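You operate a simulated robot arm through the tools that you are given. There is no shell and no other tool.

Carry out the task below with a simulated robot arm. There is one attempt and no reset: what you move stays moved.

## Task
Top up the short sockets. At the end: there are four short sockets in the top red drawer, made up from those on the top of the chest in dock one; whatever was shut is shut again. Leave all else as you found it, and nothing knocked over (what rides in a drawer may roll over). Set down upright: short socket.

It is judged by the outcome, as a careful person would: the job done as asked, and still so three seconds after it is handed in. It fails if anything else is knocked over, pushed out of place, dropped, spilled or broken.

## Robot
A 7-joint arm with a two-finger parallel gripper, fixed in place. Base frame: the origin is on the floor under the middle of its stand, x ahead of it, y to its left, z up. Units: m, degrees, N and s.
It reaches about 1.479 m from its shoulder. Its first joint turns from -166.0 to 166.0 degrees. Payload 4.4 kg.
The tool frame sits at the grasp point between the pads (the TCP): z along the fingers, y along the line on which they close. The tips reach 0.023 m beyond it. Largest opening 0.094 m; finger width 0.038, thickness 0.01; the body of the gripper, 0.054 by 0.096 m, starts 0.039 m behind the TCP.
Orientation is that of the tool frame in the base frame, as [roll, pitch, yaw] about the fixed x, y, z axes, in that order (R = Rz(yaw) Ry(pitch) Rx(roll)). With the fingers straight down and closing along the base's y, the tool's x points along the base's -x, its y along +y and its z along -z.

## Interface
- The arm moves only by the tool step_arm. Its argument "plan" is a list of rows, each a list of 6 numbers: the shift along the base's x, y, z in mm, then the turn, a rotation vector about the base's x, y, z in degrees. In form: [[tx, ty, tz, wx, wy, wz], ...]. A call has 1 to 20 rows; each row shifts and turns the commanded pose from where the row before left it. "fingers" is the opening, from 0 (shut) to 1 (fully open), set as the call begins (left out, the last holds). Rows are played at 5 a second. More than 0.05 m and 8.6 degrees between two rows, or a gripper value outside its range, and nothing of the call is played. Where a pose cannot be reached the arm comes as near as it can. A force on the tool above 40 N (or 10 N above the force at the start of the call, whichever is more), or a blocked arm, ends the call early, and 0.2 s more pass. The fingers move at their own pace (about 0.072 m/s each) and stop on an object; they squeeze with about 23 N. The grip force told is the motor's: it shows also when the fingers shut on nothing. Time passes only in rows, and 0.2 s behind the last, so rows that do not move let the fingers close. The reply holds the time, the measured pose of the TCP, the force on the tool along the base axes, the opening and the grip force, in the units named above and with some noise, with the torque about the TCP (base axes, N m) and any sound that the robot's microphone picked up.
- Cameras (640 x 400 px; columns grow to the right, rows downward): "scene" is fixed at [0.223, -0.6559, 1.5904]; the picture's right is [0.77, -0.64, 0.00], its down [-0.28, -0.34, -0.90] and it looks along [0.57, 0.69, -0.45] (base axes); focal length 334 px, centre (320, 200). "wrist" rides on the gripper at [0.086, 0.016, -0.075] in the tool frame; the picture's right is [-0.18, 0.98, 0.00], its down [-0.58, -0.11, -0.81] and it looks along [-0.79, -0.15, 0.59] (tool axes); focal length 243 px, centre (320, 200). There is no depth. A picture from a camera that has moved, and an enlarged one, comes with that camera's place and axes in the base frame and with its lens. The place of the scene camera against the robot may be out by one fixed shift of up to 0.012 m in any direction.
- get_image(camera): a new picture of that camera. No time passes.
- inspect(camera, box): a new picture of the part [left, top, right, bottom] of that camera's present view, enlarged. No time passes.
- sign_off(): hands the job in; it is judged then, once.

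Places have to be worked out from the pictures, the camera data and where the tool is seen. Open the gripper and draw the arm clear of the work before you hand the job in, unless the task says otherwise.

The tools are called after "Request:" by a JSON object that holds its "api" and its "payload". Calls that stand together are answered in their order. step_arm: Moves the arm, as the interface text tells. Its arguments: {"type":"object","properties":{"plan":{"type":"array","items":{"type":"array","items":{"type":"number"}}},"fingers":{"type":"number"}},"required":["plan"]} The other tools are called the same way: get_image (camera) takes a picture; inspect (camera, box) takes an enlarged picture of a part of a camera's view; sign_off () hands the job in.

At the start:

```text
t: 0.0
position: [0.5656, 0.4108, 1.236]
tool_rot: [179.9, 0.0, 180.0]
force: [0.2, -0.2, -0.2]
ft_torque: [0.01, -0.01, -0.02]
opening: 0.094
finger_force: 0.1
```

scene: 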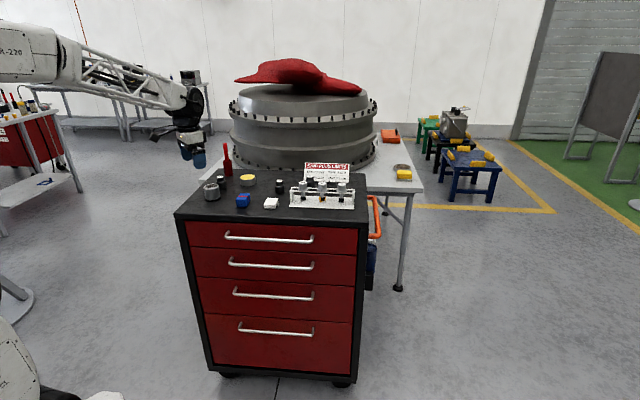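
wrist: 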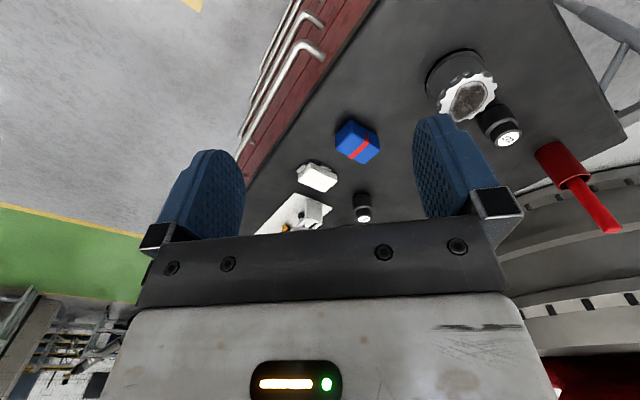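

I start by looking closer at the chest top and its surroundings.

Request:
{"api": "inspect", "payload": {"camera": "scene", "box": [170, 140, 390, 270]}}

Request:
{"api": "inspect", "payload": {"camera": "scene", "box": [280, 150, 380, 215]}}

Request:
{"api": "inspect", "payload": {"camera": "scene", "box": [190, 150, 290, 215]}}

Request:
{"api": "inspect", "payload": {"camera": "wrist", "box": [220, 0, 620, 250]}}

```text
2.91 times, centred on (280, 205) of scene
camera zoom: at [0.223, -0.6559, 1.5904], right [0.77, -0.64, 0.0], down [-0.28, -0.34, -0.9], along [0.57, 0.69, -0.45], focal length 973 px, centre (436, 186)
```

zoom: 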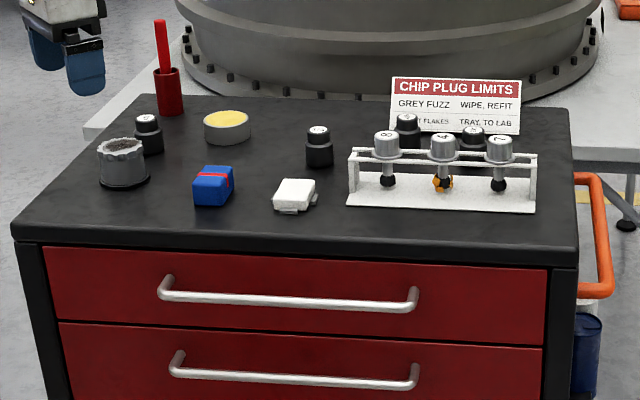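

```text
6.15 times, centred on (330, 182) of scene
camera zoom: at [0.223, -0.6559, 1.5904], right [0.77, -0.64, 0.0], down [-0.28, -0.34, -0.9], along [0.57, 0.69, -0.45], focal length 2059 px, centre (258, 308)
```

zoom: 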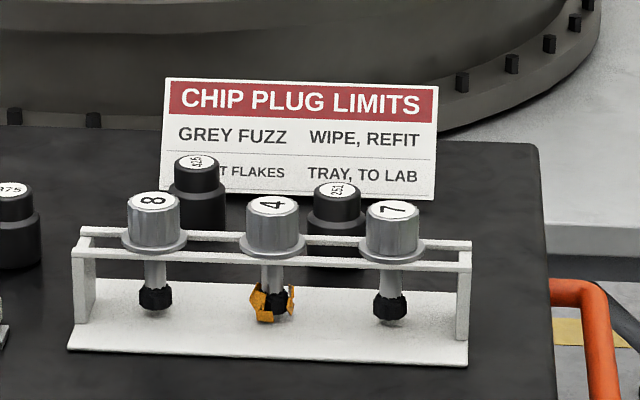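

```text
6.15 times, centred on (240, 182) of scene
camera zoom: at [0.223, -0.6559, 1.5904], right [0.77, -0.64, 0.0], down [-0.28, -0.34, -0.9], along [0.57, 0.69, -0.45], focal length 2059 px, centre (812, 308)
```

zoom: 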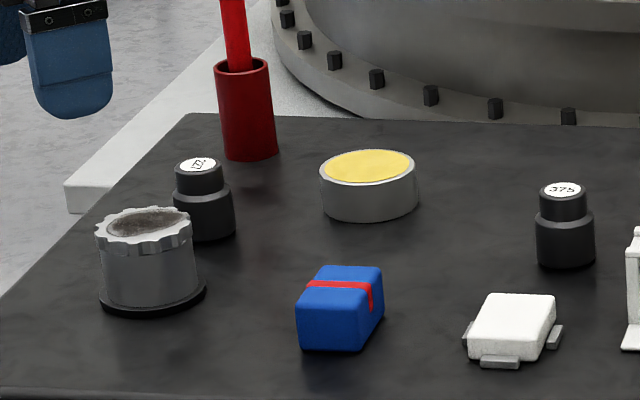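

```text
1.60 times, centred on (420, 125) of wrist
camera zoom: at [0.4788, 0.4285, 1.3104], right [0.18, 0.98, 0.0], down [0.58, -0.11, 0.81], along [0.79, -0.15, -0.59], focal length 388 px, centre (160, 320)
```

zoom: 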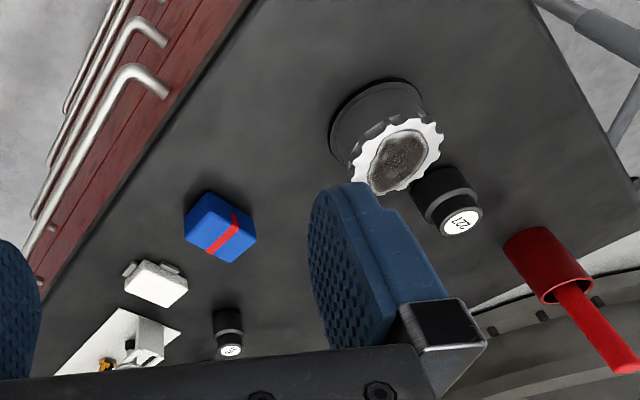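

The chest in front carries four labelled black sockets among other things; there is another red piece at far left. I look at the rest of the scene for dock markings and other chests.

Request:
{"api": "inspect", "payload": {"camera": "scene", "box": [0, 70, 130, 240]}}

Request:
{"api": "inspect", "payload": {"camera": "scene", "box": [170, 200, 400, 400]}}

Request:
{"api": "inspect", "payload": {"camera": "scene", "box": [370, 90, 570, 220]}}

Request:
{"api": "inspect", "payload": {"camera": "scene", "box": [0, 200, 180, 400]}}

Request:
{"api": "get_image", "payload": {"camera": "wrist"}}

```text
2.35 times, centred on (65, 155) of scene
camera zoom: at [0.223, -0.6559, 1.5904], right [0.77, -0.64, 0.0], down [-0.28, -0.34, -0.9], along [0.57, 0.69, -0.45], focal length 787 px, centre (920, 306)
```

zoom: 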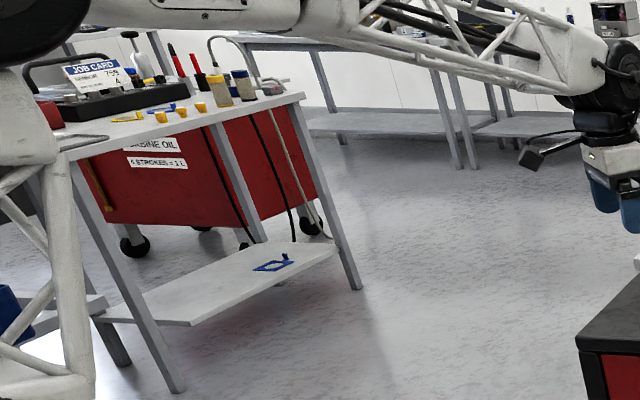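

```text
2.00 times, centred on (285, 300) of scene
camera zoom: at [0.223, -0.6559, 1.5904], right [0.77, -0.64, 0.0], down [-0.28, -0.34, -0.9], along [0.57, 0.69, -0.45], focal length 669 px, centre (390, 0)
```

zoom: 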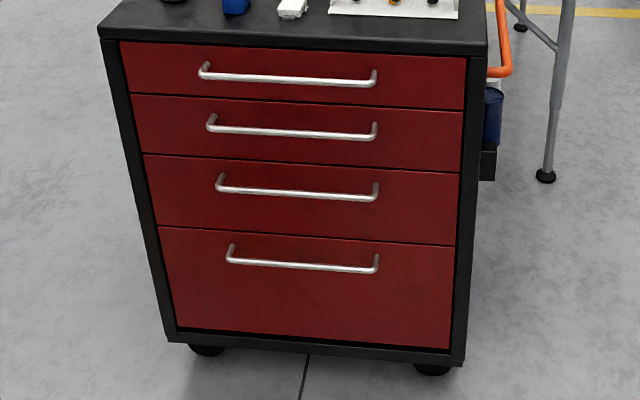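

```text
3.08 times, centred on (470, 155) of scene
camera zoom: at [0.223, -0.6559, 1.5904], right [0.77, -0.64, 0.0], down [-0.28, -0.34, -0.9], along [0.57, 0.69, -0.45], focal length 1029 px, centre (-142, 338)
```

zoom: 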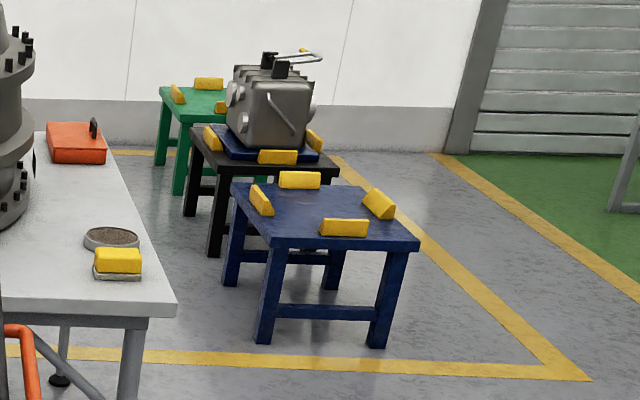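

```text
2.00 times, centred on (90, 300) of scene
camera zoom: at [0.223, -0.6559, 1.5904], right [0.77, -0.64, 0.0], down [-0.28, -0.34, -0.9], along [0.57, 0.69, -0.45], focal length 669 px, centre (780, 0)
```

zoom: 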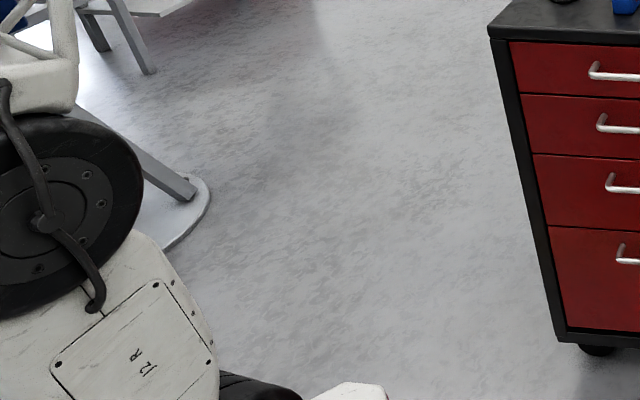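

```text
taken
camera wrist: at [0.4788, 0.4285, 1.3104], right [0.18, 0.98, 0.0], down [0.58, -0.11, 0.81], along [0.79, -0.15, -0.59], focal length 243 px, centre (320, 200)
```

wrist: 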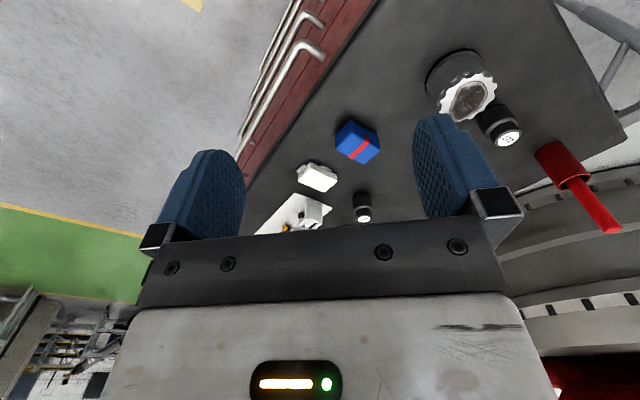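

Only this chest is within reach, with its front facing roughly (-0.71,-0.70), its top at z≈0.985 and four numbered black sockets on it. I raise and yaw the wrist about 45° to see the chest top squarely.

Request:
{"api": "step_arm", "payload": {"plan": [[14, -35, 11, 0, 0, 7.5], [14, -35, 11, 0, 0, 7.5], [14, -35, 11, 0, 0, 7.5], [14, -35, 11, 0, 0, 7.5], [14, -35, 10, 0, 0, 7.5], [14, -36, 10, 0, 0, 7.5]]}}

Request:
{"api": "get_image", "payload": {"camera": "wrist"}}

Request:
{"api": "get_image", "payload": {"camera": "scene"}}

```text
t: 1.4
position: [0.6481, 0.1979, 1.3037]
tool_rot: [180.0, 0.0, -134.9]
force: [-0.5, -0.4, 0.5]
ft_torque: [0.03, -0.01, 0.0]
opening: 0.094
finger_force: 0.1
```

```text
taken
camera wrist: at [0.5754, 0.1488, 1.3775], right [-0.57, 0.82, 0.0], down [0.49, 0.33, 0.81], along [0.66, 0.46, -0.59], focal length 243 px, centre (320, 200)
```

wrist: 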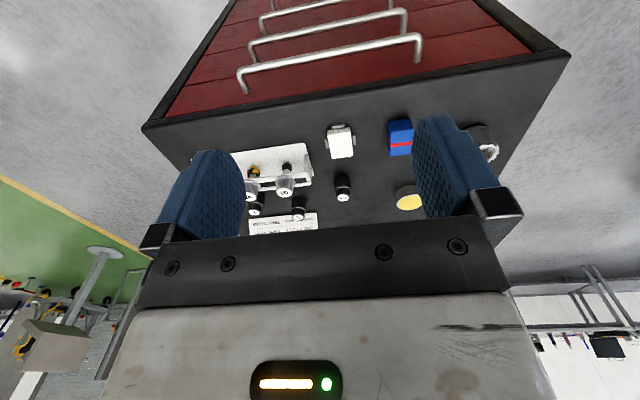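

```text
taken
```

scene: 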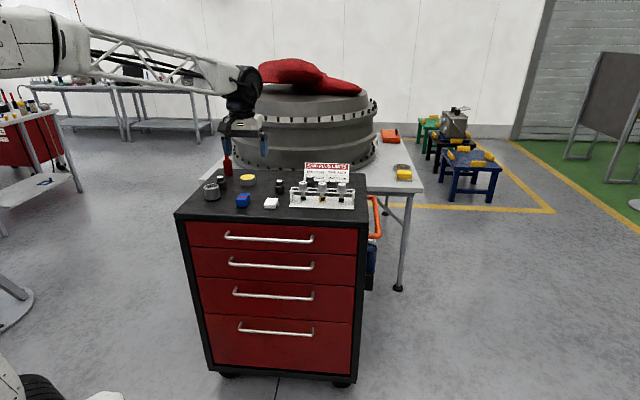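

The wrist view (upside down) shows the whole chest top; I enlarge the sockets and rack.

Request:
{"api": "inspect", "payload": {"camera": "wrist", "box": [225, 115, 425, 240]}}

Request:
{"api": "inspect", "payload": {"camera": "wrist", "box": [140, 0, 580, 240]}}

Request:
{"api": "inspect", "payload": {"camera": "wrist", "box": [0, 220, 150, 400]}}

```text
3.20 times, centred on (325, 178) of wrist
camera zoom: at [0.5754, 0.1488, 1.3775], right [-0.57, 0.82, 0.0], down [0.49, 0.33, 0.81], along [0.66, 0.46, -0.59], focal length 776 px, centre (304, 272)
```

zoom: 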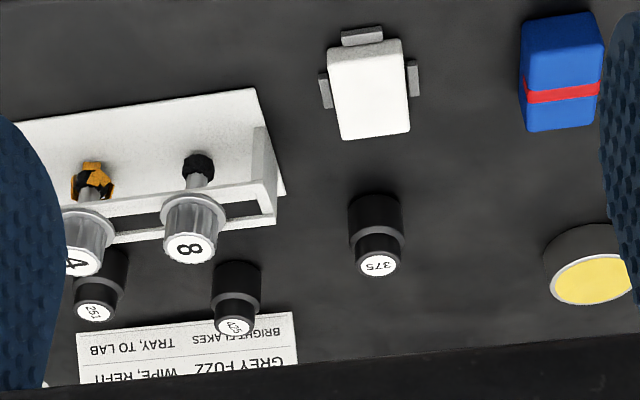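

```text
1.45 times, centred on (360, 120) of wrist
camera zoom: at [0.5754, 0.1488, 1.3775], right [-0.57, 0.82, 0.0], down [0.49, 0.33, 0.81], along [0.66, 0.46, -0.59], focal length 353 px, centre (262, 316)
```

zoom: 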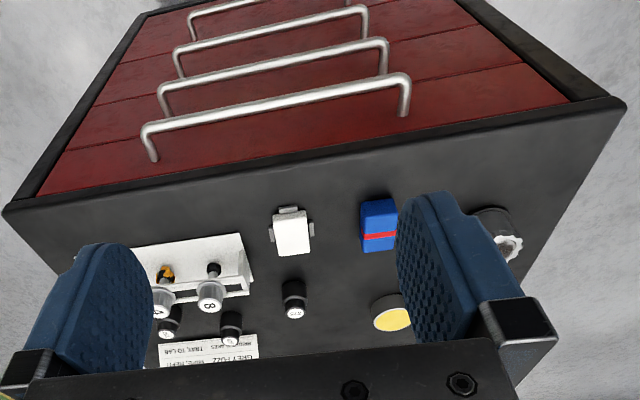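

```text
2.22 times, centred on (75, 310) of wrist
camera zoom: at [0.5754, 0.1488, 1.3775], right [-0.57, 0.82, 0.0], down [0.49, 0.33, 0.81], along [0.66, 0.46, -0.59], focal length 539 px, centre (864, -44)
```

zoom: 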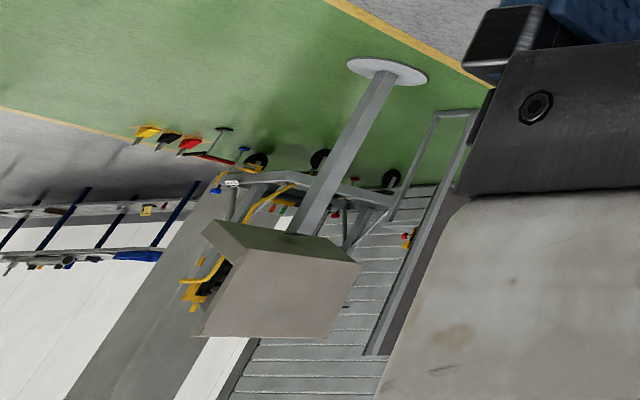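

Handle bar of the top drawer triangulates to about (0.62,0.38)–(0.85,0.15) at z≈0.909, so the chest is turned 45°. Before working I sweep the wrist camera toward -y to check that there is no other chest/dock within reach.

Request:
{"api": "step_arm", "payload": {"plan": [[0, 0, 5, 0, 0, -8], [0, 0, 5, 0, 0, -8], [0, 0, 5, 0, 0, -8], [0, 0, 5, 0, 0, -8], [0, 0, 5, 0, 0, -8], [0, 0, 5, 0, 0, -8], [0, 0, 5, 0, 0, -8], [0, 0, 5, 0, 0, -8], [0, 0, 5, 0, 0, -8], [0, 0, 5, 0, 0, -8], [0, 0, 0, 0, 0, -8], [0, 0, 0, 0, 0, -8]]}}

Request:
{"api": "get_image", "payload": {"camera": "wrist"}}

```text
t: 4.0
position: [0.6492, 0.2018, 1.3502]
tool_rot: [180.0, 0.1, 128.7]
force: [0.1, 0.7, 0.7]
ft_torque: [0.04, 0.01, -0.02]
opening: 0.0941
finger_force: 0.1
```

```text
taken
camera wrist: at [0.6071, 0.2795, 1.4246], right [0.88, 0.47, 0.0], down [0.28, -0.52, 0.81], along [0.38, -0.71, -0.59], focal length 243 px, centre (320, 200)
```

wrist: 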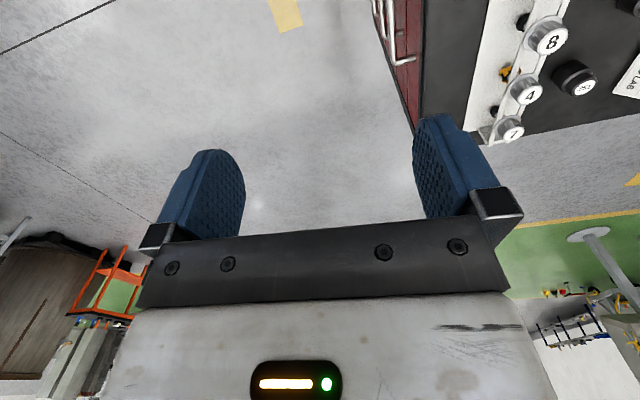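

No other chest there, so the red chest ahead is the one. Now I align the tool to the drawer (closing in the plane of the drawer pull) and tilt the fingers 60° toward the drawer front, at a safe standoff from the handle.

Request:
{"api": "step_arm", "payload": {"plan": [[0, 0, 0, 0, 0, 6.3], [-3, -6, -31, 5.303, -5.303, 0], [-3, -6, -31, 5.303, -5.303, 0], [-3, -6, -31, 5.303, -5.303, 0], [-3, -6, -31, 5.303, -5.303, 0], [-3, -6, -31, 5.303, -5.303, 0], [-3, -6, -31, 5.303, -5.303, 0], [-3, -6, -31, 5.303, -5.303, 0], [-5, -5, -33, 5.303, -5.303, 0], [0, 0, 0, 0, 0, 0]], "fingers": 0.5}}

Request:
{"api": "get_image", "payload": {"camera": "wrist"}}

Request:
{"api": "get_image", "payload": {"camera": "scene"}}

```text
t: 6.2
position: [0.6226, 0.1534, 1.0981]
tool_rot: [119.9, 0.3, 135.2]
force: [0.2, -0.2, 1.1]
ft_torque: [-0.01, -0.01, 0.01]
opening: 0.0472
finger_force: 0.1
```

```text
taken
camera wrist: at [0.5214, 0.1756, 1.1491], right [0.47, 0.22, 0.85], down [-0.12, -0.94, 0.31], along [0.87, -0.25, -0.42], focal length 243 px, centre (320, 200)
```

wrist: 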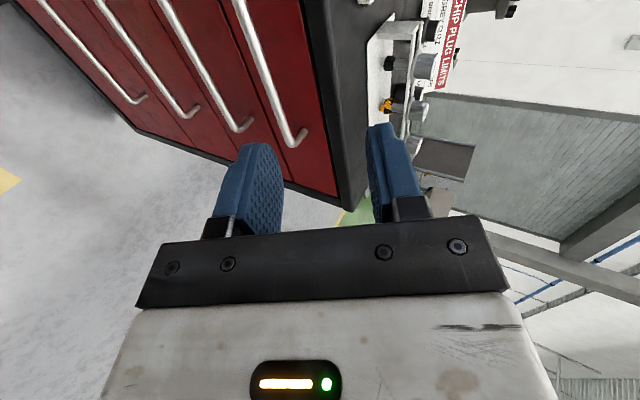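

```text
taken
```

scene: 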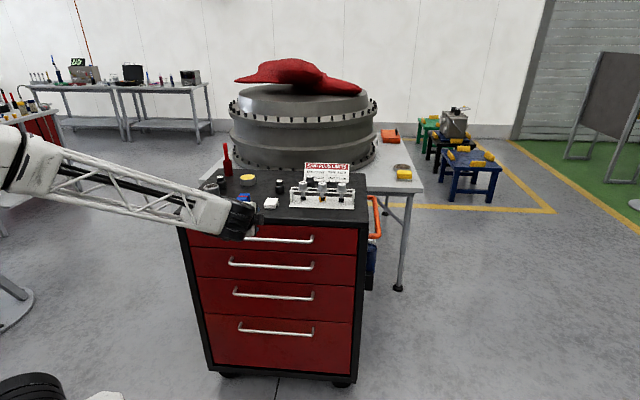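

The arm reaches this pose comfortably. I move to a pre-grasp about 8 cm out from the handle's middle along the finger direction, and check with both cameras.

Request:
{"api": "step_arm", "payload": {"plan": [[12.5, 12.7, -34.5, 0, 0, 0], [12.5, 12.7, -34.5, 0, 0, 0], [12.5, 12.7, -34.5, 0, 0, 0], [12.5, 12.7, -34.5, 0, 0, 0], [0, 0, 0, 0, 0, 0]]}}

Request:
{"api": "get_image", "payload": {"camera": "wrist"}}

Request:
{"api": "get_image", "payload": {"camera": "scene"}}

```text
t: 7.4
position: [0.6722, 0.2037, 0.9633]
tool_rot: [120.0, 0.3, 135.2]
force: [0.1, -0.1, 0.3]
ft_torque: [0.0, 0.02, 0.01]
opening: 0.0472
finger_force: 0.1
```

```text
taken
camera wrist: at [0.5723, 0.2259, 1.013], right [0.47, 0.22, 0.85], down [-0.12, -0.94, 0.31], along [0.87, -0.25, -0.42], focal length 243 px, centre (320, 200)
```

wrist: 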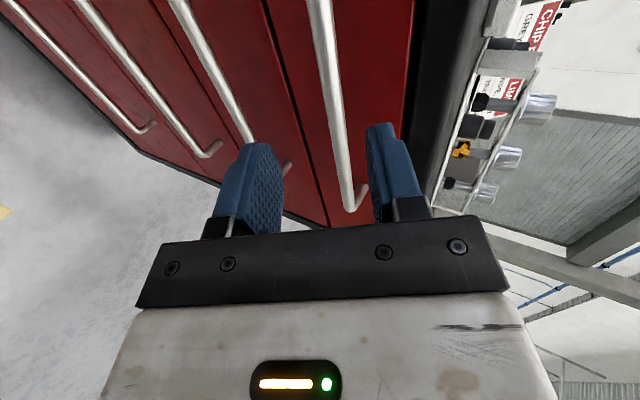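

```text
taken
```

scene: 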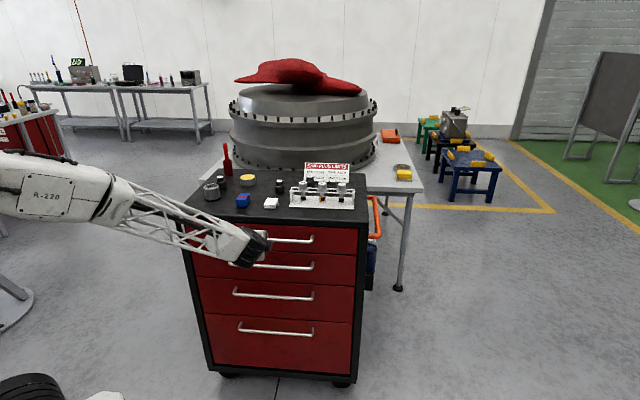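

The bar lies centered between the fingers in the wrist view, at roughly n≈0.705, z≈0.915. I advance 85 mm along the finger direction and look again.

Request:
{"api": "step_arm", "payload": {"plan": [[17.4, 17.4, -13.5, 0, 0, 0], [17.4, 17.4, -13.5, 0, 0, 0], [17.4, 17.4, -13.5, 0, 0, 0], [0, 0, 0, 0, 0, 0]]}}

Request:
{"api": "get_image", "payload": {"camera": "wrist"}}

Request:
{"api": "inspect", "payload": {"camera": "scene", "box": [170, 180, 390, 310]}}

```text
t: 8.4
position: [0.7245, 0.2535, 0.9235]
tool_rot: [120.0, 0.3, 135.1]
force: [0.8, -0.2, -0.1]
ft_torque: [-0.01, -0.01, -0.02]
opening: 0.0468
finger_force: 0.0
```

```text
taken
camera wrist: at [0.6239, 0.276, 0.9745], right [0.47, 0.22, 0.85], down [-0.12, -0.94, 0.31], along [0.87, -0.25, -0.42], focal length 243 px, centre (320, 200)
```

wrist: 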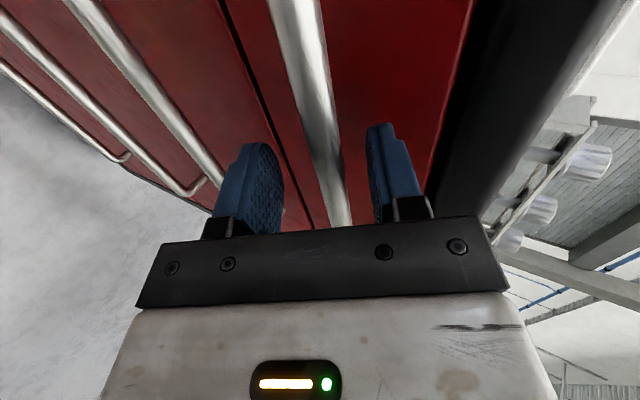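

```text
2.91 times, centred on (280, 245) of scene
camera zoom: at [0.223, -0.6559, 1.5904], right [0.77, -0.64, 0.0], down [-0.28, -0.34, -0.9], along [0.57, 0.69, -0.45], focal length 973 px, centre (436, 69)
```

zoom: 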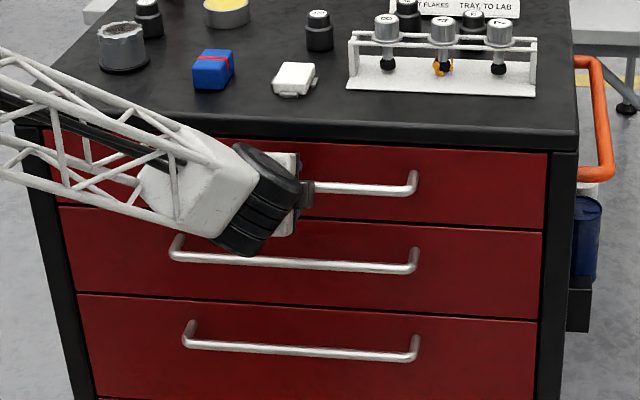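

The bar runs between the fingers just ahead of the TCP. I advance another ~8 mm and close on it.

Request:
{"api": "step_arm", "payload": {"plan": [[5.9, 5.9, -1.4, 0, 0, 0], [0, 0, 0, 0, 0, 0]]}}

Request:
{"api": "step_arm", "payload": {"plan": [[0, 0, 0, 0, 0, 0], [0, 0, 0, 0, 0, 0], [0, 0, 0, 0, 0, 0]], "fingers": 0}}

Request:
{"api": "get_image", "payload": {"camera": "wrist"}}

```text
t: 9.0
position: [0.7317, 0.2607, 0.9212]
tool_rot: [120.0, 0.1, 135.1]
force: [0.7, 0.5, 0.5]
ft_torque: [0.01, 0.0, 0.01]
opening: 0.047
finger_force: 0.1
```

```text
t: 9.8
position: [0.7314, 0.2614, 0.9229]
tool_rot: [119.9, 0.3, 135.1]
force: [-2.0, 8.4, 23.0]
ft_torque: [0.95, 0.97, -0.63]
opening: 0.0139
finger_force: 44.8
```

```text
taken
camera wrist: at [0.63, 0.2834, 0.9743], right [0.47, 0.22, 0.85], down [-0.12, -0.94, 0.31], along [0.87, -0.25, -0.42], focal length 243 px, centre (320, 200)
```

wrist: 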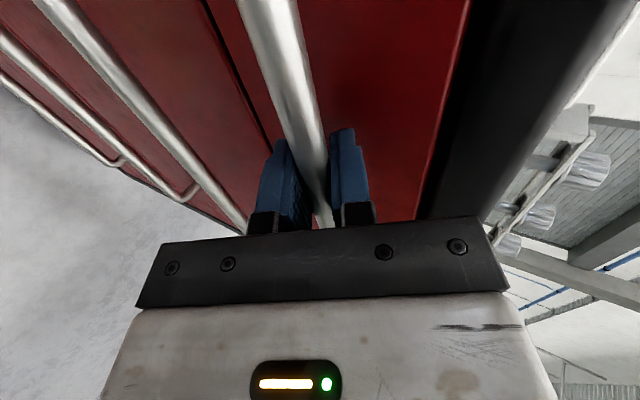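

The bar is gripped (opening 14 mm) with a residual 23 N upward load, so the bar sits slightly above my centre. I nudge the tool up a few mm to relieve it.

Request:
{"api": "step_arm", "payload": {"plan": [[0.5, 0.5, 2, 0, 0, 0], [0, 0, 0, 0, 0, 0]]}}

```text
t: 10.4
position: [0.7294, 0.2626, 0.9232]
tool_rot: [120.0, 0.3, 135.1]
force: [-2.7, 2.3, 16.8]
ft_torque: [0.8, 0.84, -0.52]
opening: 0.014
finger_force: 45.0
```

Request:
{"api": "step_arm", "payload": {"plan": [[1, 1, 3, 0, 0, 0], [0, 0, 0, 0, 0, 0]]}}

```text
t: 11.0
position: [0.7311, 0.2609, 0.923]
tool_rot: [120.2, 0.3, 135.0]
force: [-14.1, -34.7, 0.0]
ft_torque: [0.42, 0.43, -0.6]
opening: 0.0139
finger_force: 44.7
```

Vertical load is relieved; the remaining force is me pressing inward. I now pull slowly along -n and watch force and position.

Request:
{"api": "step_arm", "payload": {"plan": [[-2, -2, 0, 0, 0, 0], [-3.5, -3.5, 0, 0, 0, 0], [-3.5, -3.5, 0, 0, 0, 0], [-3.5, -3.5, 0, 0, 0, 0], [-3.5, -3.5, 0, 0, 0, 0]]}}

```text
t: 11.7
position: [0.726, 0.2562, 0.9235]
tool_rot: [120.2, 0.1, 135.1]
force: [7.8, -3.3, -3.0]
ft_torque: [0.12, 0.12, -0.7]
opening: 0.0139
finger_force: 44.7
stopped in row 3: the force on the tool passed its limit at 49 N (the readings are from after the stop); the commanded pose is now the measured one
```

The pull stopped at 49 N after about 7 mm. I continue with finer steps to see whether the drawer is sliding or stuck.

Request:
{"api": "step_arm", "payload": {"plan": [[-1.5, -1.5, 0, 0, 0, 0], [-1.5, -1.5, 0, 0, 0, 0], [-1.5, -1.5, 0, 0, 0, 0], [-1.5, -1.5, 0, 0, 0, 0], [-1.5, -1.5, 0, 0, 0, 0], [-1.5, -1.5, 0, 0, 0, 0]]}}

Request:
{"api": "inspect", "payload": {"camera": "scene", "box": [170, 180, 390, 310]}}

```text
t: 13.0
position: [0.718, 0.2494, 0.9243]
tool_rot: [120.2, 0.2, 135.0]
force: [8.1, -8.3, -2.6]
ft_torque: [0.53, 0.52, -0.2]
opening: 0.0136
finger_force: 45.3
stopped in row 6: the force on the tool passed its limit at 42 N (the readings are from after the stop); the commanded pose is now the measured one
```

```text
2.91 times, centred on (280, 245) of scene
camera zoom: at [0.223, -0.6559, 1.5904], right [0.77, -0.64, 0.0], down [-0.28, -0.34, -0.9], along [0.57, 0.69, -0.45], focal length 973 px, centre (436, 69)
```

zoom: 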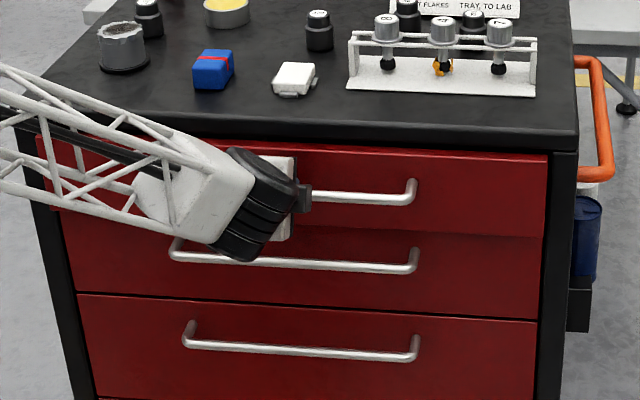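

The drawer front now stands out a little, so it is sliding with noticeable resistance. I check the wrist view to make sure the grip is not slipping.

Request:
{"api": "get_image", "payload": {"camera": "wrist"}}

Request:
{"api": "inspect", "payload": {"camera": "scene", "box": [230, 215, 330, 280]}}

```text
taken
camera wrist: at [0.617, 0.2708, 0.9748], right [0.48, 0.22, 0.85], down [-0.12, -0.94, 0.31], along [0.87, -0.25, -0.42], focal length 243 px, centre (320, 200)
```

wrist: 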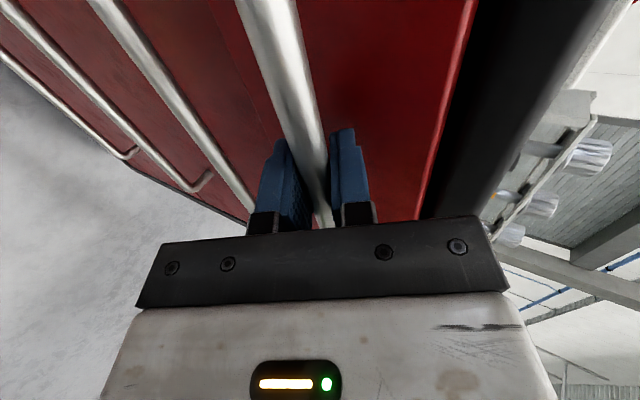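

```text
6.15 times, centred on (280, 248) of scene
camera zoom: at [0.223, -0.6559, 1.5904], right [0.77, -0.64, 0.0], down [-0.28, -0.34, -0.9], along [0.57, 0.69, -0.45], focal length 2059 px, centre (566, -92)
```

zoom: 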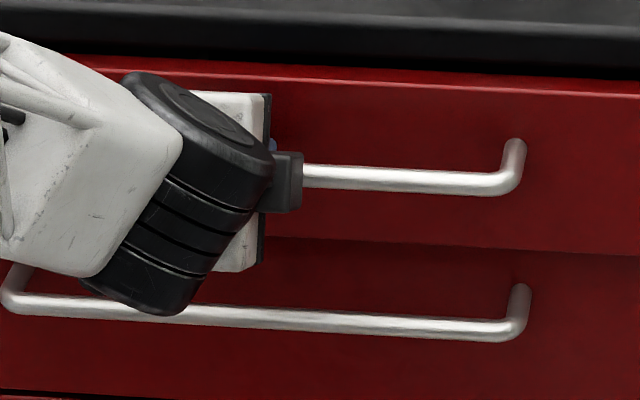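

No slip: the bar stays at the same place between the pads and the drawer is out ~18 mm. I keep pulling slowly.

Request:
{"api": "step_arm", "payload": {"plan": [[-1, -1, 0, 0, 0, 0], [-1, -1, 0, 0, 0, 0], [-1.5, -1.5, 0, 0, 0, 0], [-1.5, -1.5, 0, 0, 0, 0], [-1.5, -1.5, 0, 0, 0, 0], [-1.5, -1.5, 0, 0, 0, 0], [-1.5, -1.5, 0, 0, 0, 0], [-1.5, -1.5, 0, 0, 0, 0], [-1.5, -1.5, 0, 0, 0, 0], [-1.5, -1.5, 0, 0, 0, 0]]}}

```text
t: 15.2
position: [0.704, 0.2347, 0.9246]
tool_rot: [120.1, 0.2, 135.1]
force: [16.4, -15.4, -13.3]
ft_torque: [0.05, 0.06, -1.24]
opening: 0.0143
finger_force: 45.6
```

Most of the load is sideways (+s, ~22 N) and a bit vertical, so my path is slightly off the slide's line rather than the drawer being stuck. I shift 1.5 mm toward +s and down slightly, then keep pulling.

Request:
{"api": "step_arm", "payload": {"plan": [[1, -1, -0.7, 0, 0, 0], [0, 0, 0, 0, 0, 0]]}}

```text
t: 15.8
position: [0.7033, 0.2356, 0.9247]
tool_rot: [120.2, 0.2, 135.2]
force: [-17.4, 18.2, 0.4]
ft_torque: [0.72, 0.71, -0.45]
opening: 0.0139
finger_force: 45.3
```

The arm is stiff sideways (1.4 mm flipped the load), so clamped pulling fights the slide. With the drawer already out ~38 mm there is room to hook instead: I open the fingers slightly and rotate them to near-vertical around the bar so the inner finger sits behind it.

Request:
{"api": "step_arm", "payload": {"plan": [[0, 0, 0, 0, 0, 0], [0, 0, 0, 0, 0, 0]], "fingers": 0.36}}

Request:
{"api": "step_arm", "payload": {"plan": [[0, 0, 0, -5.303, 5.303, 0], [0, 0, 0, -5.303, 5.303, 0], [0, 0, 0, -5.303, 5.303, 0], [0, 0, 0, -5.303, 5.303, 0], [0, 0, 0, -5.303, 5.303, 0], [0, 0, 0, -5.303, 5.303, 0], [0, 0, 0, 0, 0, 0]]}}

Request:
{"api": "get_image", "payload": {"camera": "wrist"}}

Request:
{"api": "inspect", "payload": {"camera": "scene", "box": [170, 180, 390, 310]}}

```text
t: 16.4
position: [0.7039, 0.234, 0.9239]
tool_rot: [120.2, 0.1, 135.0]
force: [0.3, -1.4, -0.2]
ft_torque: [-0.01, -0.01, 0.0]
opening: 0.0337
finger_force: 0.1
```

```text
t: 18.0
position: [0.7045, 0.2337, 0.9233]
tool_rot: [165.2, 0.1, 135.1]
force: [-0.7, 1.1, -0.2]
ft_torque: [0.01, 0.0, -0.01]
opening: 0.0336
finger_force: 0.1
```

```text
taken
camera wrist: at [0.6403, 0.2934, 0.9983], right [0.8, 0.54, 0.25], down [0.19, -0.63, 0.75], along [0.57, -0.55, -0.61], focal length 243 px, centre (320, 200)
```

wrist: 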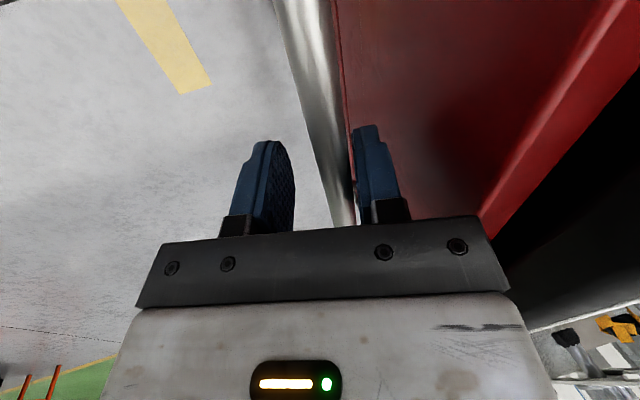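

```text
2.91 times, centred on (280, 245) of scene
camera zoom: at [0.223, -0.6559, 1.5904], right [0.77, -0.64, 0.0], down [-0.28, -0.34, -0.9], along [0.57, 0.69, -0.45], focal length 973 px, centre (436, 69)
```

zoom: 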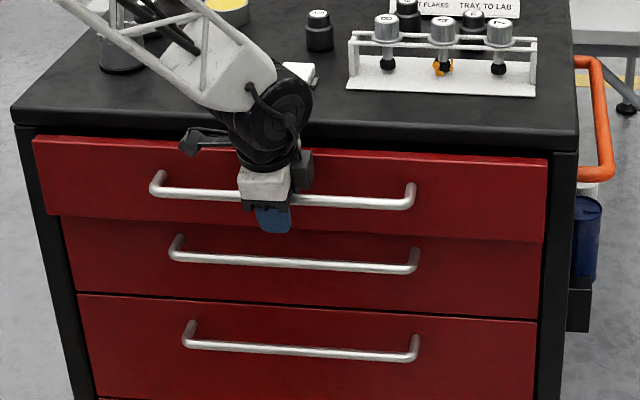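

The inner finger is hooked behind the bar and the outer one in front, with the drawer front clear of the chest top. Now I pull the drawer out along -n with the loose hook.

Request:
{"api": "step_arm", "payload": {"plan": [[-2, -2, 0, 0, 0, 0], [-3, -3, 0, 0, 0, 0], [-4, -4, 0, 0, 0, 0], [-5, -5, 0, 0, 0, 0], [-5, -5, 0, 0, 0, 0], [-5, -5, 0, 0, 0, 0], [-5, -5, 0, 0, 0, 0], [-5, -5, 0, 0, 0, 0], [-5, -5, 0, 0, 0, 0], [-5, -5, 0, 0, 0, 0], [-5, -5, 0, 0, 0, 0], [-4, -4, 0, 0, 0, 0], [-2, -2, 0, 0, 0, 0]]}}

Request:
{"api": "get_image", "payload": {"camera": "scene"}}

```text
t: 20.8
position: [0.6497, 0.1778, 0.922]
tool_rot: [165.2, 0.1, 135.3]
force: [0.8, 1.2, -0.6]
ft_torque: [0.02, -0.04, 0.02]
opening: 0.0344
finger_force: 0.4
```

```text
taken
```

scene: 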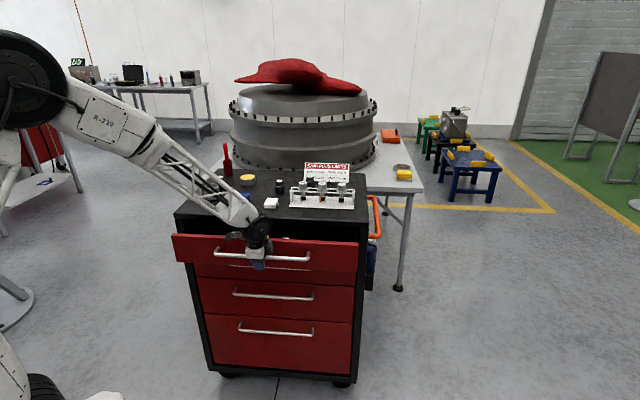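

The drawer slides smoothly with the hook (≈110 mm open). I pull further.

Request:
{"api": "step_arm", "payload": {"plan": [[-3, -3, 0, 0, 0, 0], [-5, -5, 0, 0, 0, 0], [-6, -6, 0, 0, 0, 0], [-6, -6, 0, 0, 0, 0], [-6, -6, 0, 0, 0, 0], [-6, -6, 0, 0, 0, 0], [-6, -6, 0, 0, 0, 0], [-6, -6, 0, 0, 0, 0], [-6, -6, 0, 0, 0, 0], [-6, -6, 0, 0, 0, 0], [-6, -6, 0, 0, 0, 0], [-6, -6, 0, 0, 0, 0], [-6, -6, 0, 0, 0, 0], [-6, -6, 0, 0, 0, 0], [-4, -4, 0, 0, 0, 0], [-2, -2, 0, 0, 0, 0]]}}

Request:
{"api": "get_image", "payload": {"camera": "scene"}}

Request:
{"api": "get_image", "payload": {"camera": "wrist"}}

```text
t: 24.2
position: [0.5636, 0.0919, 0.9228]
tool_rot: [165.2, 0.1, 135.2]
force: [-0.5, -0.1, 0.8]
ft_torque: [-0.03, 0.04, 0.02]
opening: 0.0342
finger_force: 0.4
```

```text
taken
```

scene: 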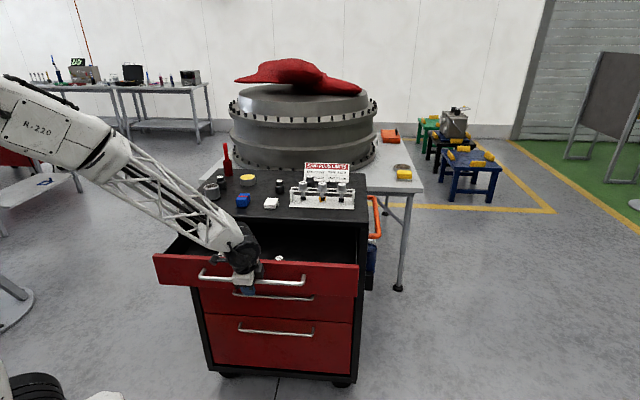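

```text
taken
camera wrist: at [0.4996, 0.1517, 0.9993], right [0.8, 0.54, 0.25], down [0.19, -0.63, 0.75], along [0.57, -0.55, -0.61], focal length 243 px, centre (320, 200)
```

wrist: 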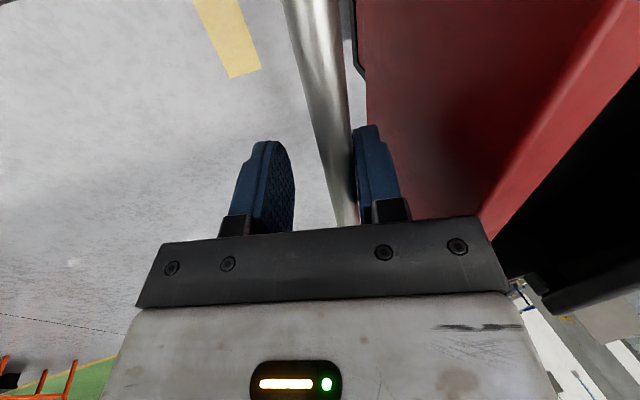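

Drawer is out ~24 cm; a socket is visible inside. I enlarge the drawer's interior.

Request:
{"api": "inspect", "payload": {"camera": "scene", "box": [150, 200, 380, 330]}}

Request:
{"api": "inspect", "payload": {"camera": "scene", "box": [240, 215, 360, 290]}}

```text
2.78 times, centred on (265, 265) of scene
camera zoom: at [0.223, -0.6559, 1.5904], right [0.77, -0.64, 0.0], down [-0.28, -0.34, -0.9], along [0.57, 0.69, -0.45], focal length 931 px, centre (473, 19)
```

zoom: 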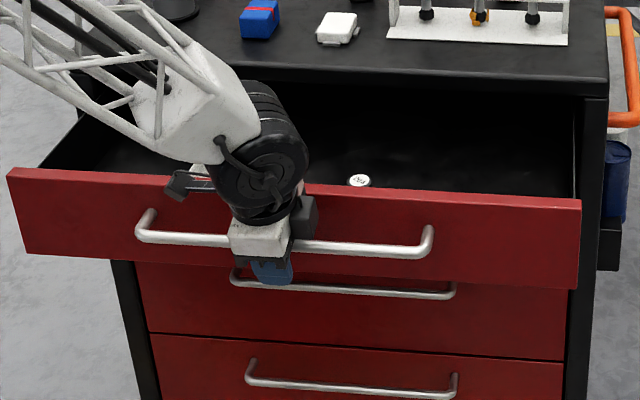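

```text
5.33 times, centred on (300, 252) of scene
camera zoom: at [0.223, -0.6559, 1.5904], right [0.77, -0.64, 0.0], down [-0.28, -0.34, -0.9], along [0.57, 0.69, -0.45], focal length 1784 px, centre (427, -80)
```

zoom: 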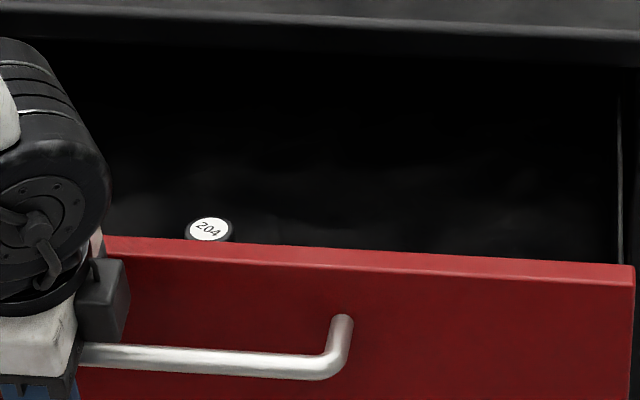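

One socket ("204") is visible near the drawer's front; the rest is hidden from this angle. I lift the fingers out from behind the bar, rise, and turn the wrist camera to look down into the drawer.

Request:
{"api": "step_arm", "payload": {"plan": [[-7.3, -7.3, 38.5, 0, 0, 0], [-7.3, -7.3, 38.5, 0, 0, 0], [0, 0, 30, -5.303, 5.303, 0], [0, 0, 30, -5.303, 5.303, 0], [3.6, 3.6, 13, 0, 0, 8.18], [3.6, 3.6, 13, 0, 0, 8.18], [3.6, 3.6, 13, 0, 0, 8.18], [3.6, 3.6, 13, 0, 0, 8.18], [3.6, 3.6, 13, 0, 0, 8.18], [3.6, 3.6, 13, 0, 0, 8.18], [3.6, 3.6, 13, 0, 0, 8.18], [3.6, 3.6, 13, 0, 0, 8.18], [3.6, 3.6, 13, 0, 0, 8.18], [3.6, 3.6, 13, 0, 0, 8.18], [3.6, 3.6, 13, 0, 0, 8.18], [0, 0, 0, -4.7, 4.7, 0], [0, 0, 0, -4.7, 4.7, 0], [0, 0, 0, -4.7, 4.7, 0], [0, 0, 0, 0, 0, 0]]}}

Request:
{"api": "get_image", "payload": {"camera": "wrist"}}

Request:
{"api": "get_image", "payload": {"camera": "scene"}}

```text
t: 28.2
position: [0.59, 0.1179, 1.2024]
tool_rot: [-179.9, -19.9, -134.8]
force: [0.0, -0.7, 0.0]
ft_torque: [-0.02, 0.03, -0.04]
opening: 0.0339
finger_force: 0.1
```

```text
taken
camera wrist: at [0.5383, 0.0909, 1.3022], right [-0.58, 0.82, -0.06], down [0.66, 0.51, 0.56], along [0.49, 0.28, -0.83], focal length 243 px, centre (320, 200)
```

wrist: 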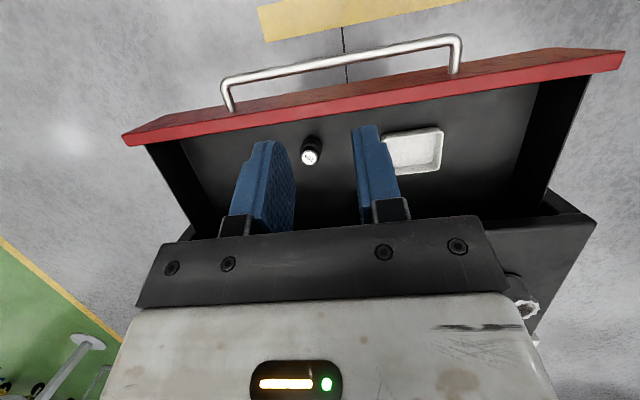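

```text
taken
```

scene: 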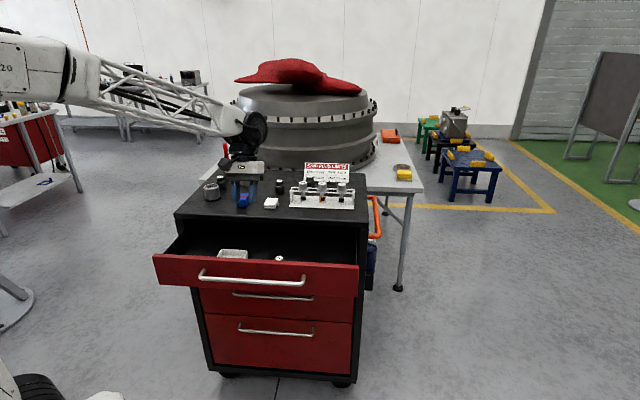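

The drawer holds one socket and an empty white tray in the visible part. I enlarge both views and then check the rear of the drawer.

Request:
{"api": "inspect", "payload": {"camera": "wrist", "box": [120, 30, 640, 240]}}

Request:
{"api": "inspect", "payload": {"camera": "scene", "box": [150, 200, 380, 310]}}

Request:
{"api": "inspect", "payload": {"camera": "scene", "box": [190, 150, 370, 260]}}

```text
1.23 times, centred on (380, 135) of wrist
camera zoom: at [0.5383, 0.0909, 1.3022], right [-0.58, 0.82, -0.06], down [0.66, 0.51, 0.56], along [0.49, 0.28, -0.83], focal length 299 px, centre (246, 280)
```

zoom: 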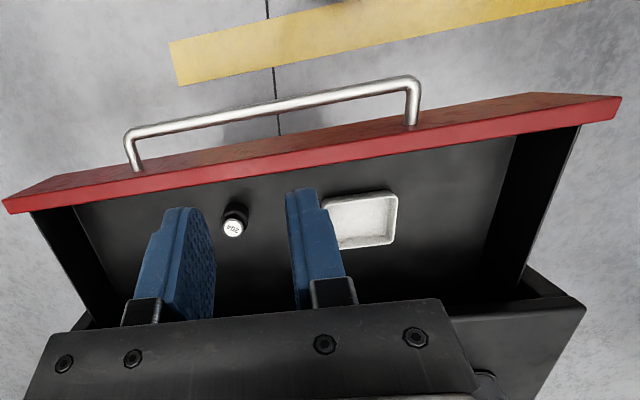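

```text
2.78 times, centred on (265, 255) of scene
camera zoom: at [0.223, -0.6559, 1.5904], right [0.77, -0.64, 0.0], down [-0.28, -0.34, -0.9], along [0.57, 0.69, -0.45], focal length 931 px, centre (473, 47)
```

zoom: 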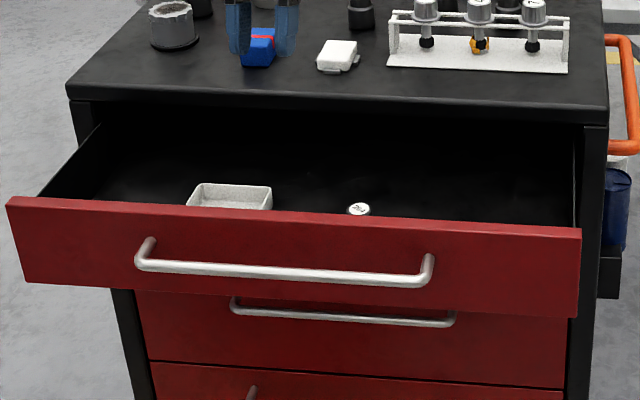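

```text
3.56 times, centred on (280, 205) of scene
camera zoom: at [0.223, -0.6559, 1.5904], right [0.77, -0.64, 0.0], down [-0.28, -0.34, -0.9], along [0.57, 0.69, -0.45], focal length 1189 px, centre (462, 182)
```

zoom: 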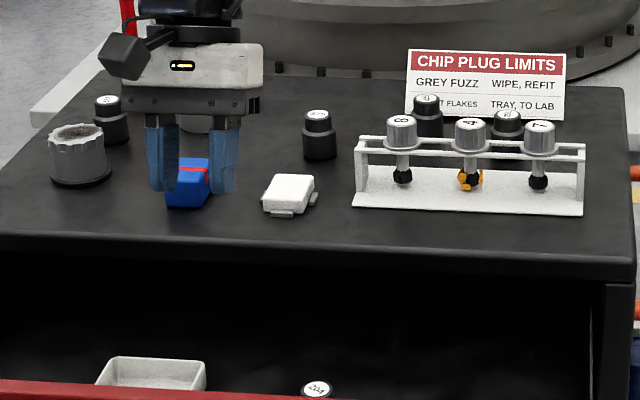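

Top items are all in place. I lower the camera and look at a shallow angle under the chest top to see the drawer's rear part.

Request:
{"api": "step_arm", "payload": {"plan": [[-14, -14, -32, 5.657, -5.657, 0], [-14, -14, -32, 5.657, -5.657, 0], [-14, -14, -32, 5.657, -5.657, 0], [-14, -14, -32, 5.657, -5.657, 0], [-14, -14, -32, 5.657, -5.657, 0], [0, 0, 0, 0, 0, 0], [0, 0, 0, 0, 0, 0]], "fingers": 1}}

Request:
{"api": "get_image", "payload": {"camera": "wrist"}}

Request:
{"api": "inspect", "payload": {"camera": "wrist", "box": [180, 70, 500, 250]}}

```text
t: 29.8
position: [0.5191, 0.0476, 1.0436]
tool_rot: [-179.8, 20.2, -134.7]
force: [0.0, 0.0, 0.7]
ft_torque: [-0.01, 0.01, 0.02]
opening: 0.094
finger_force: 0.0
```

```text
taken
camera wrist: at [0.4327, -0.016, 1.0841], right [-0.57, 0.82, 0.06], down [0.26, 0.12, 0.96], along [0.78, 0.57, -0.28], focal length 243 px, centre (320, 200)
```

wrist: 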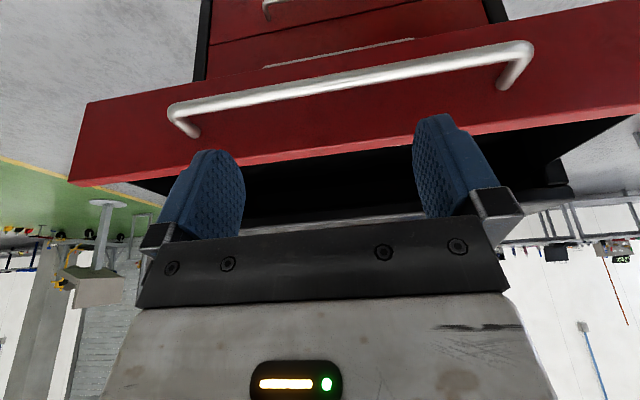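

```text
2.00 times, centred on (340, 160) of wrist
camera zoom: at [0.4327, -0.016, 1.0841], right [-0.57, 0.82, 0.06], down [0.26, 0.12, 0.96], along [0.78, 0.57, -0.28], focal length 485 px, centre (280, 280)
```

zoom: 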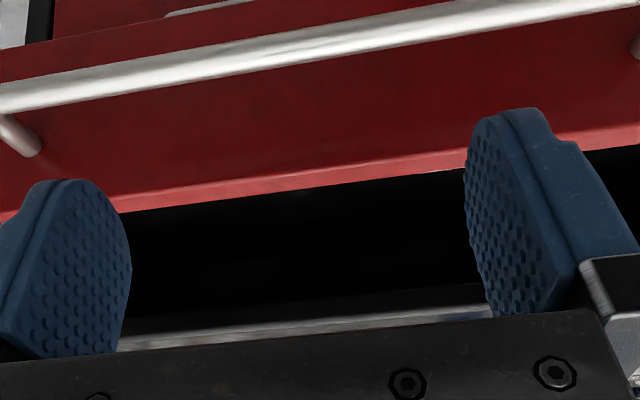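

The rear is too dark to judge from here, so I'll pull the drawer further out. I'll do it from inside: closed fingers lowered behind the front panel at the handle's middle (clear of tray and socket), then drawn back.

Request:
{"api": "step_arm", "payload": {"plan": [[0, 0, 15, -4.7, 4.7, 0], [15, 15, 0, -4.7, 4.7, 0], [27, 27, 0, -4.88, 4.88, 0], [27, 27, 0, 0, 0, 0], [27, 27, 0, 0, 0, 0], [27, 27, 0, 0, 0, 0], [0, 0, 0, 0, 0, 0]], "fingers": 0}}

Request:
{"api": "get_image", "payload": {"camera": "wrist"}}

Request:
{"api": "inspect", "payload": {"camera": "scene", "box": [150, 180, 380, 310]}}

```text
t: 31.4
position: [0.6427, 0.1724, 1.0601]
tool_rot: [-179.7, -0.2, -134.8]
force: [0.1, 0.5, 0.5]
ft_torque: [0.01, -0.03, -0.02]
opening: 0.0
finger_force: 22.5
```

```text
taken
camera wrist: at [0.5705, 0.1239, 1.1341], right [-0.57, 0.82, 0.0], down [0.49, 0.34, 0.81], along [0.66, 0.46, -0.59], focal length 243 px, centre (320, 200)
```

wrist: 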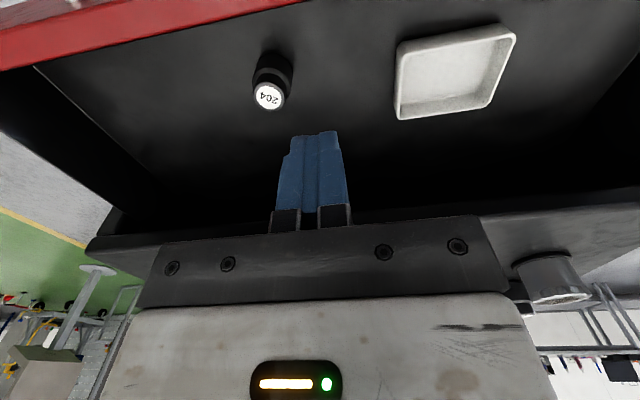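

```text
2.78 times, centred on (265, 245) of scene
camera zoom: at [0.223, -0.6559, 1.5904], right [0.77, -0.64, 0.0], down [-0.28, -0.34, -0.9], along [0.57, 0.69, -0.45], focal length 931 px, centre (473, 75)
```

zoom: 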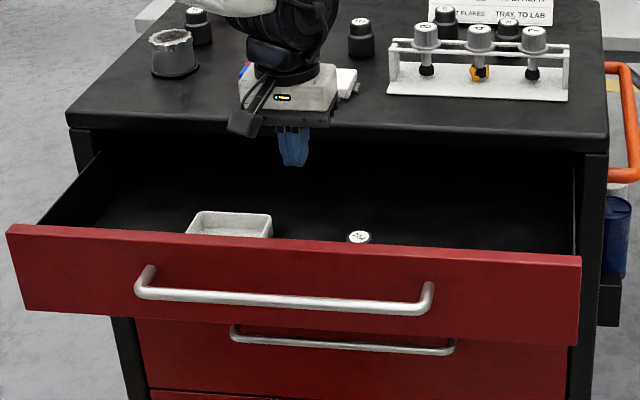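

Label of the drawer socket triangulates to about (0.706,0.157,0.912), so the drawer floor is ≈0.86 and the panel top ≈0.95. I lower the closed fingers behind the panel and draw the drawer further out.

Request:
{"api": "step_arm", "payload": {"plan": [[0, 0, -30, 0, 0, 0], [0, 0, -30, 0, 0, 0], [0, 0, -30, 0, 0, 0], [0, 0, -28, 0, 0, 0], [-3, -3, 0, 0, 0, 0], [-3, -3, 0, 0, 0, 0], [-3, -3, 0, 0, 0, 0], [-3, -3, 0, 0, 0, 0], [-3, -3, 0, 0, 0, 0], [-3, -3, 0, 0, 0, 0], [-3, -3, 0, 0, 0, 0], [-3, -3, 0, 0, 0, 0], [-4, -4, 0, 0, 0, 0], [-5, -5, 0, 0, 0, 0], [-5, -5, 0, 0, 0, 0], [-5, -5, 0, 0, 0, 0], [-5, -5, 0, 0, 0, 0], [-5, -5, 0, 0, 0, 0], [-4, -4, 0, 0, 0, 0], [-2, -2, 0, 0, 0, 0]]}}

Request:
{"api": "inspect", "payload": {"camera": "scene", "box": [130, 180, 380, 330]}}

```text
t: 35.6
position: [0.5823, 0.1117, 0.9398]
tool_rot: [-179.8, -0.1, -134.9]
force: [1.0, 0.8, -0.2]
ft_torque: [0.03, 0.0, -0.03]
opening: 0.0001
finger_force: 23.2
```

```text
2.56 times, centred on (255, 255) of scene
camera zoom: at [0.223, -0.6559, 1.5904], right [0.77, -0.64, 0.0], down [-0.28, -0.34, -0.9], along [0.57, 0.69, -0.45], focal length 856 px, centre (486, 59)
```

zoom: 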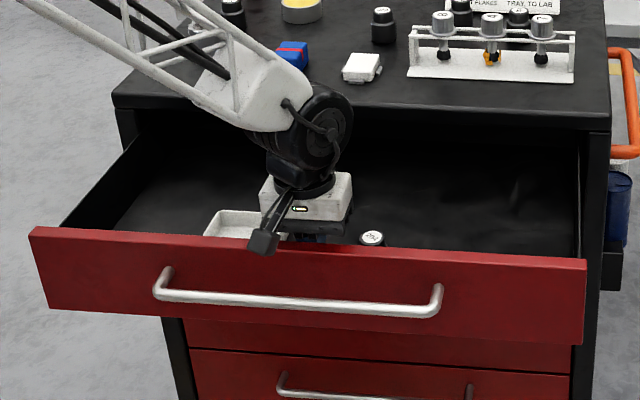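

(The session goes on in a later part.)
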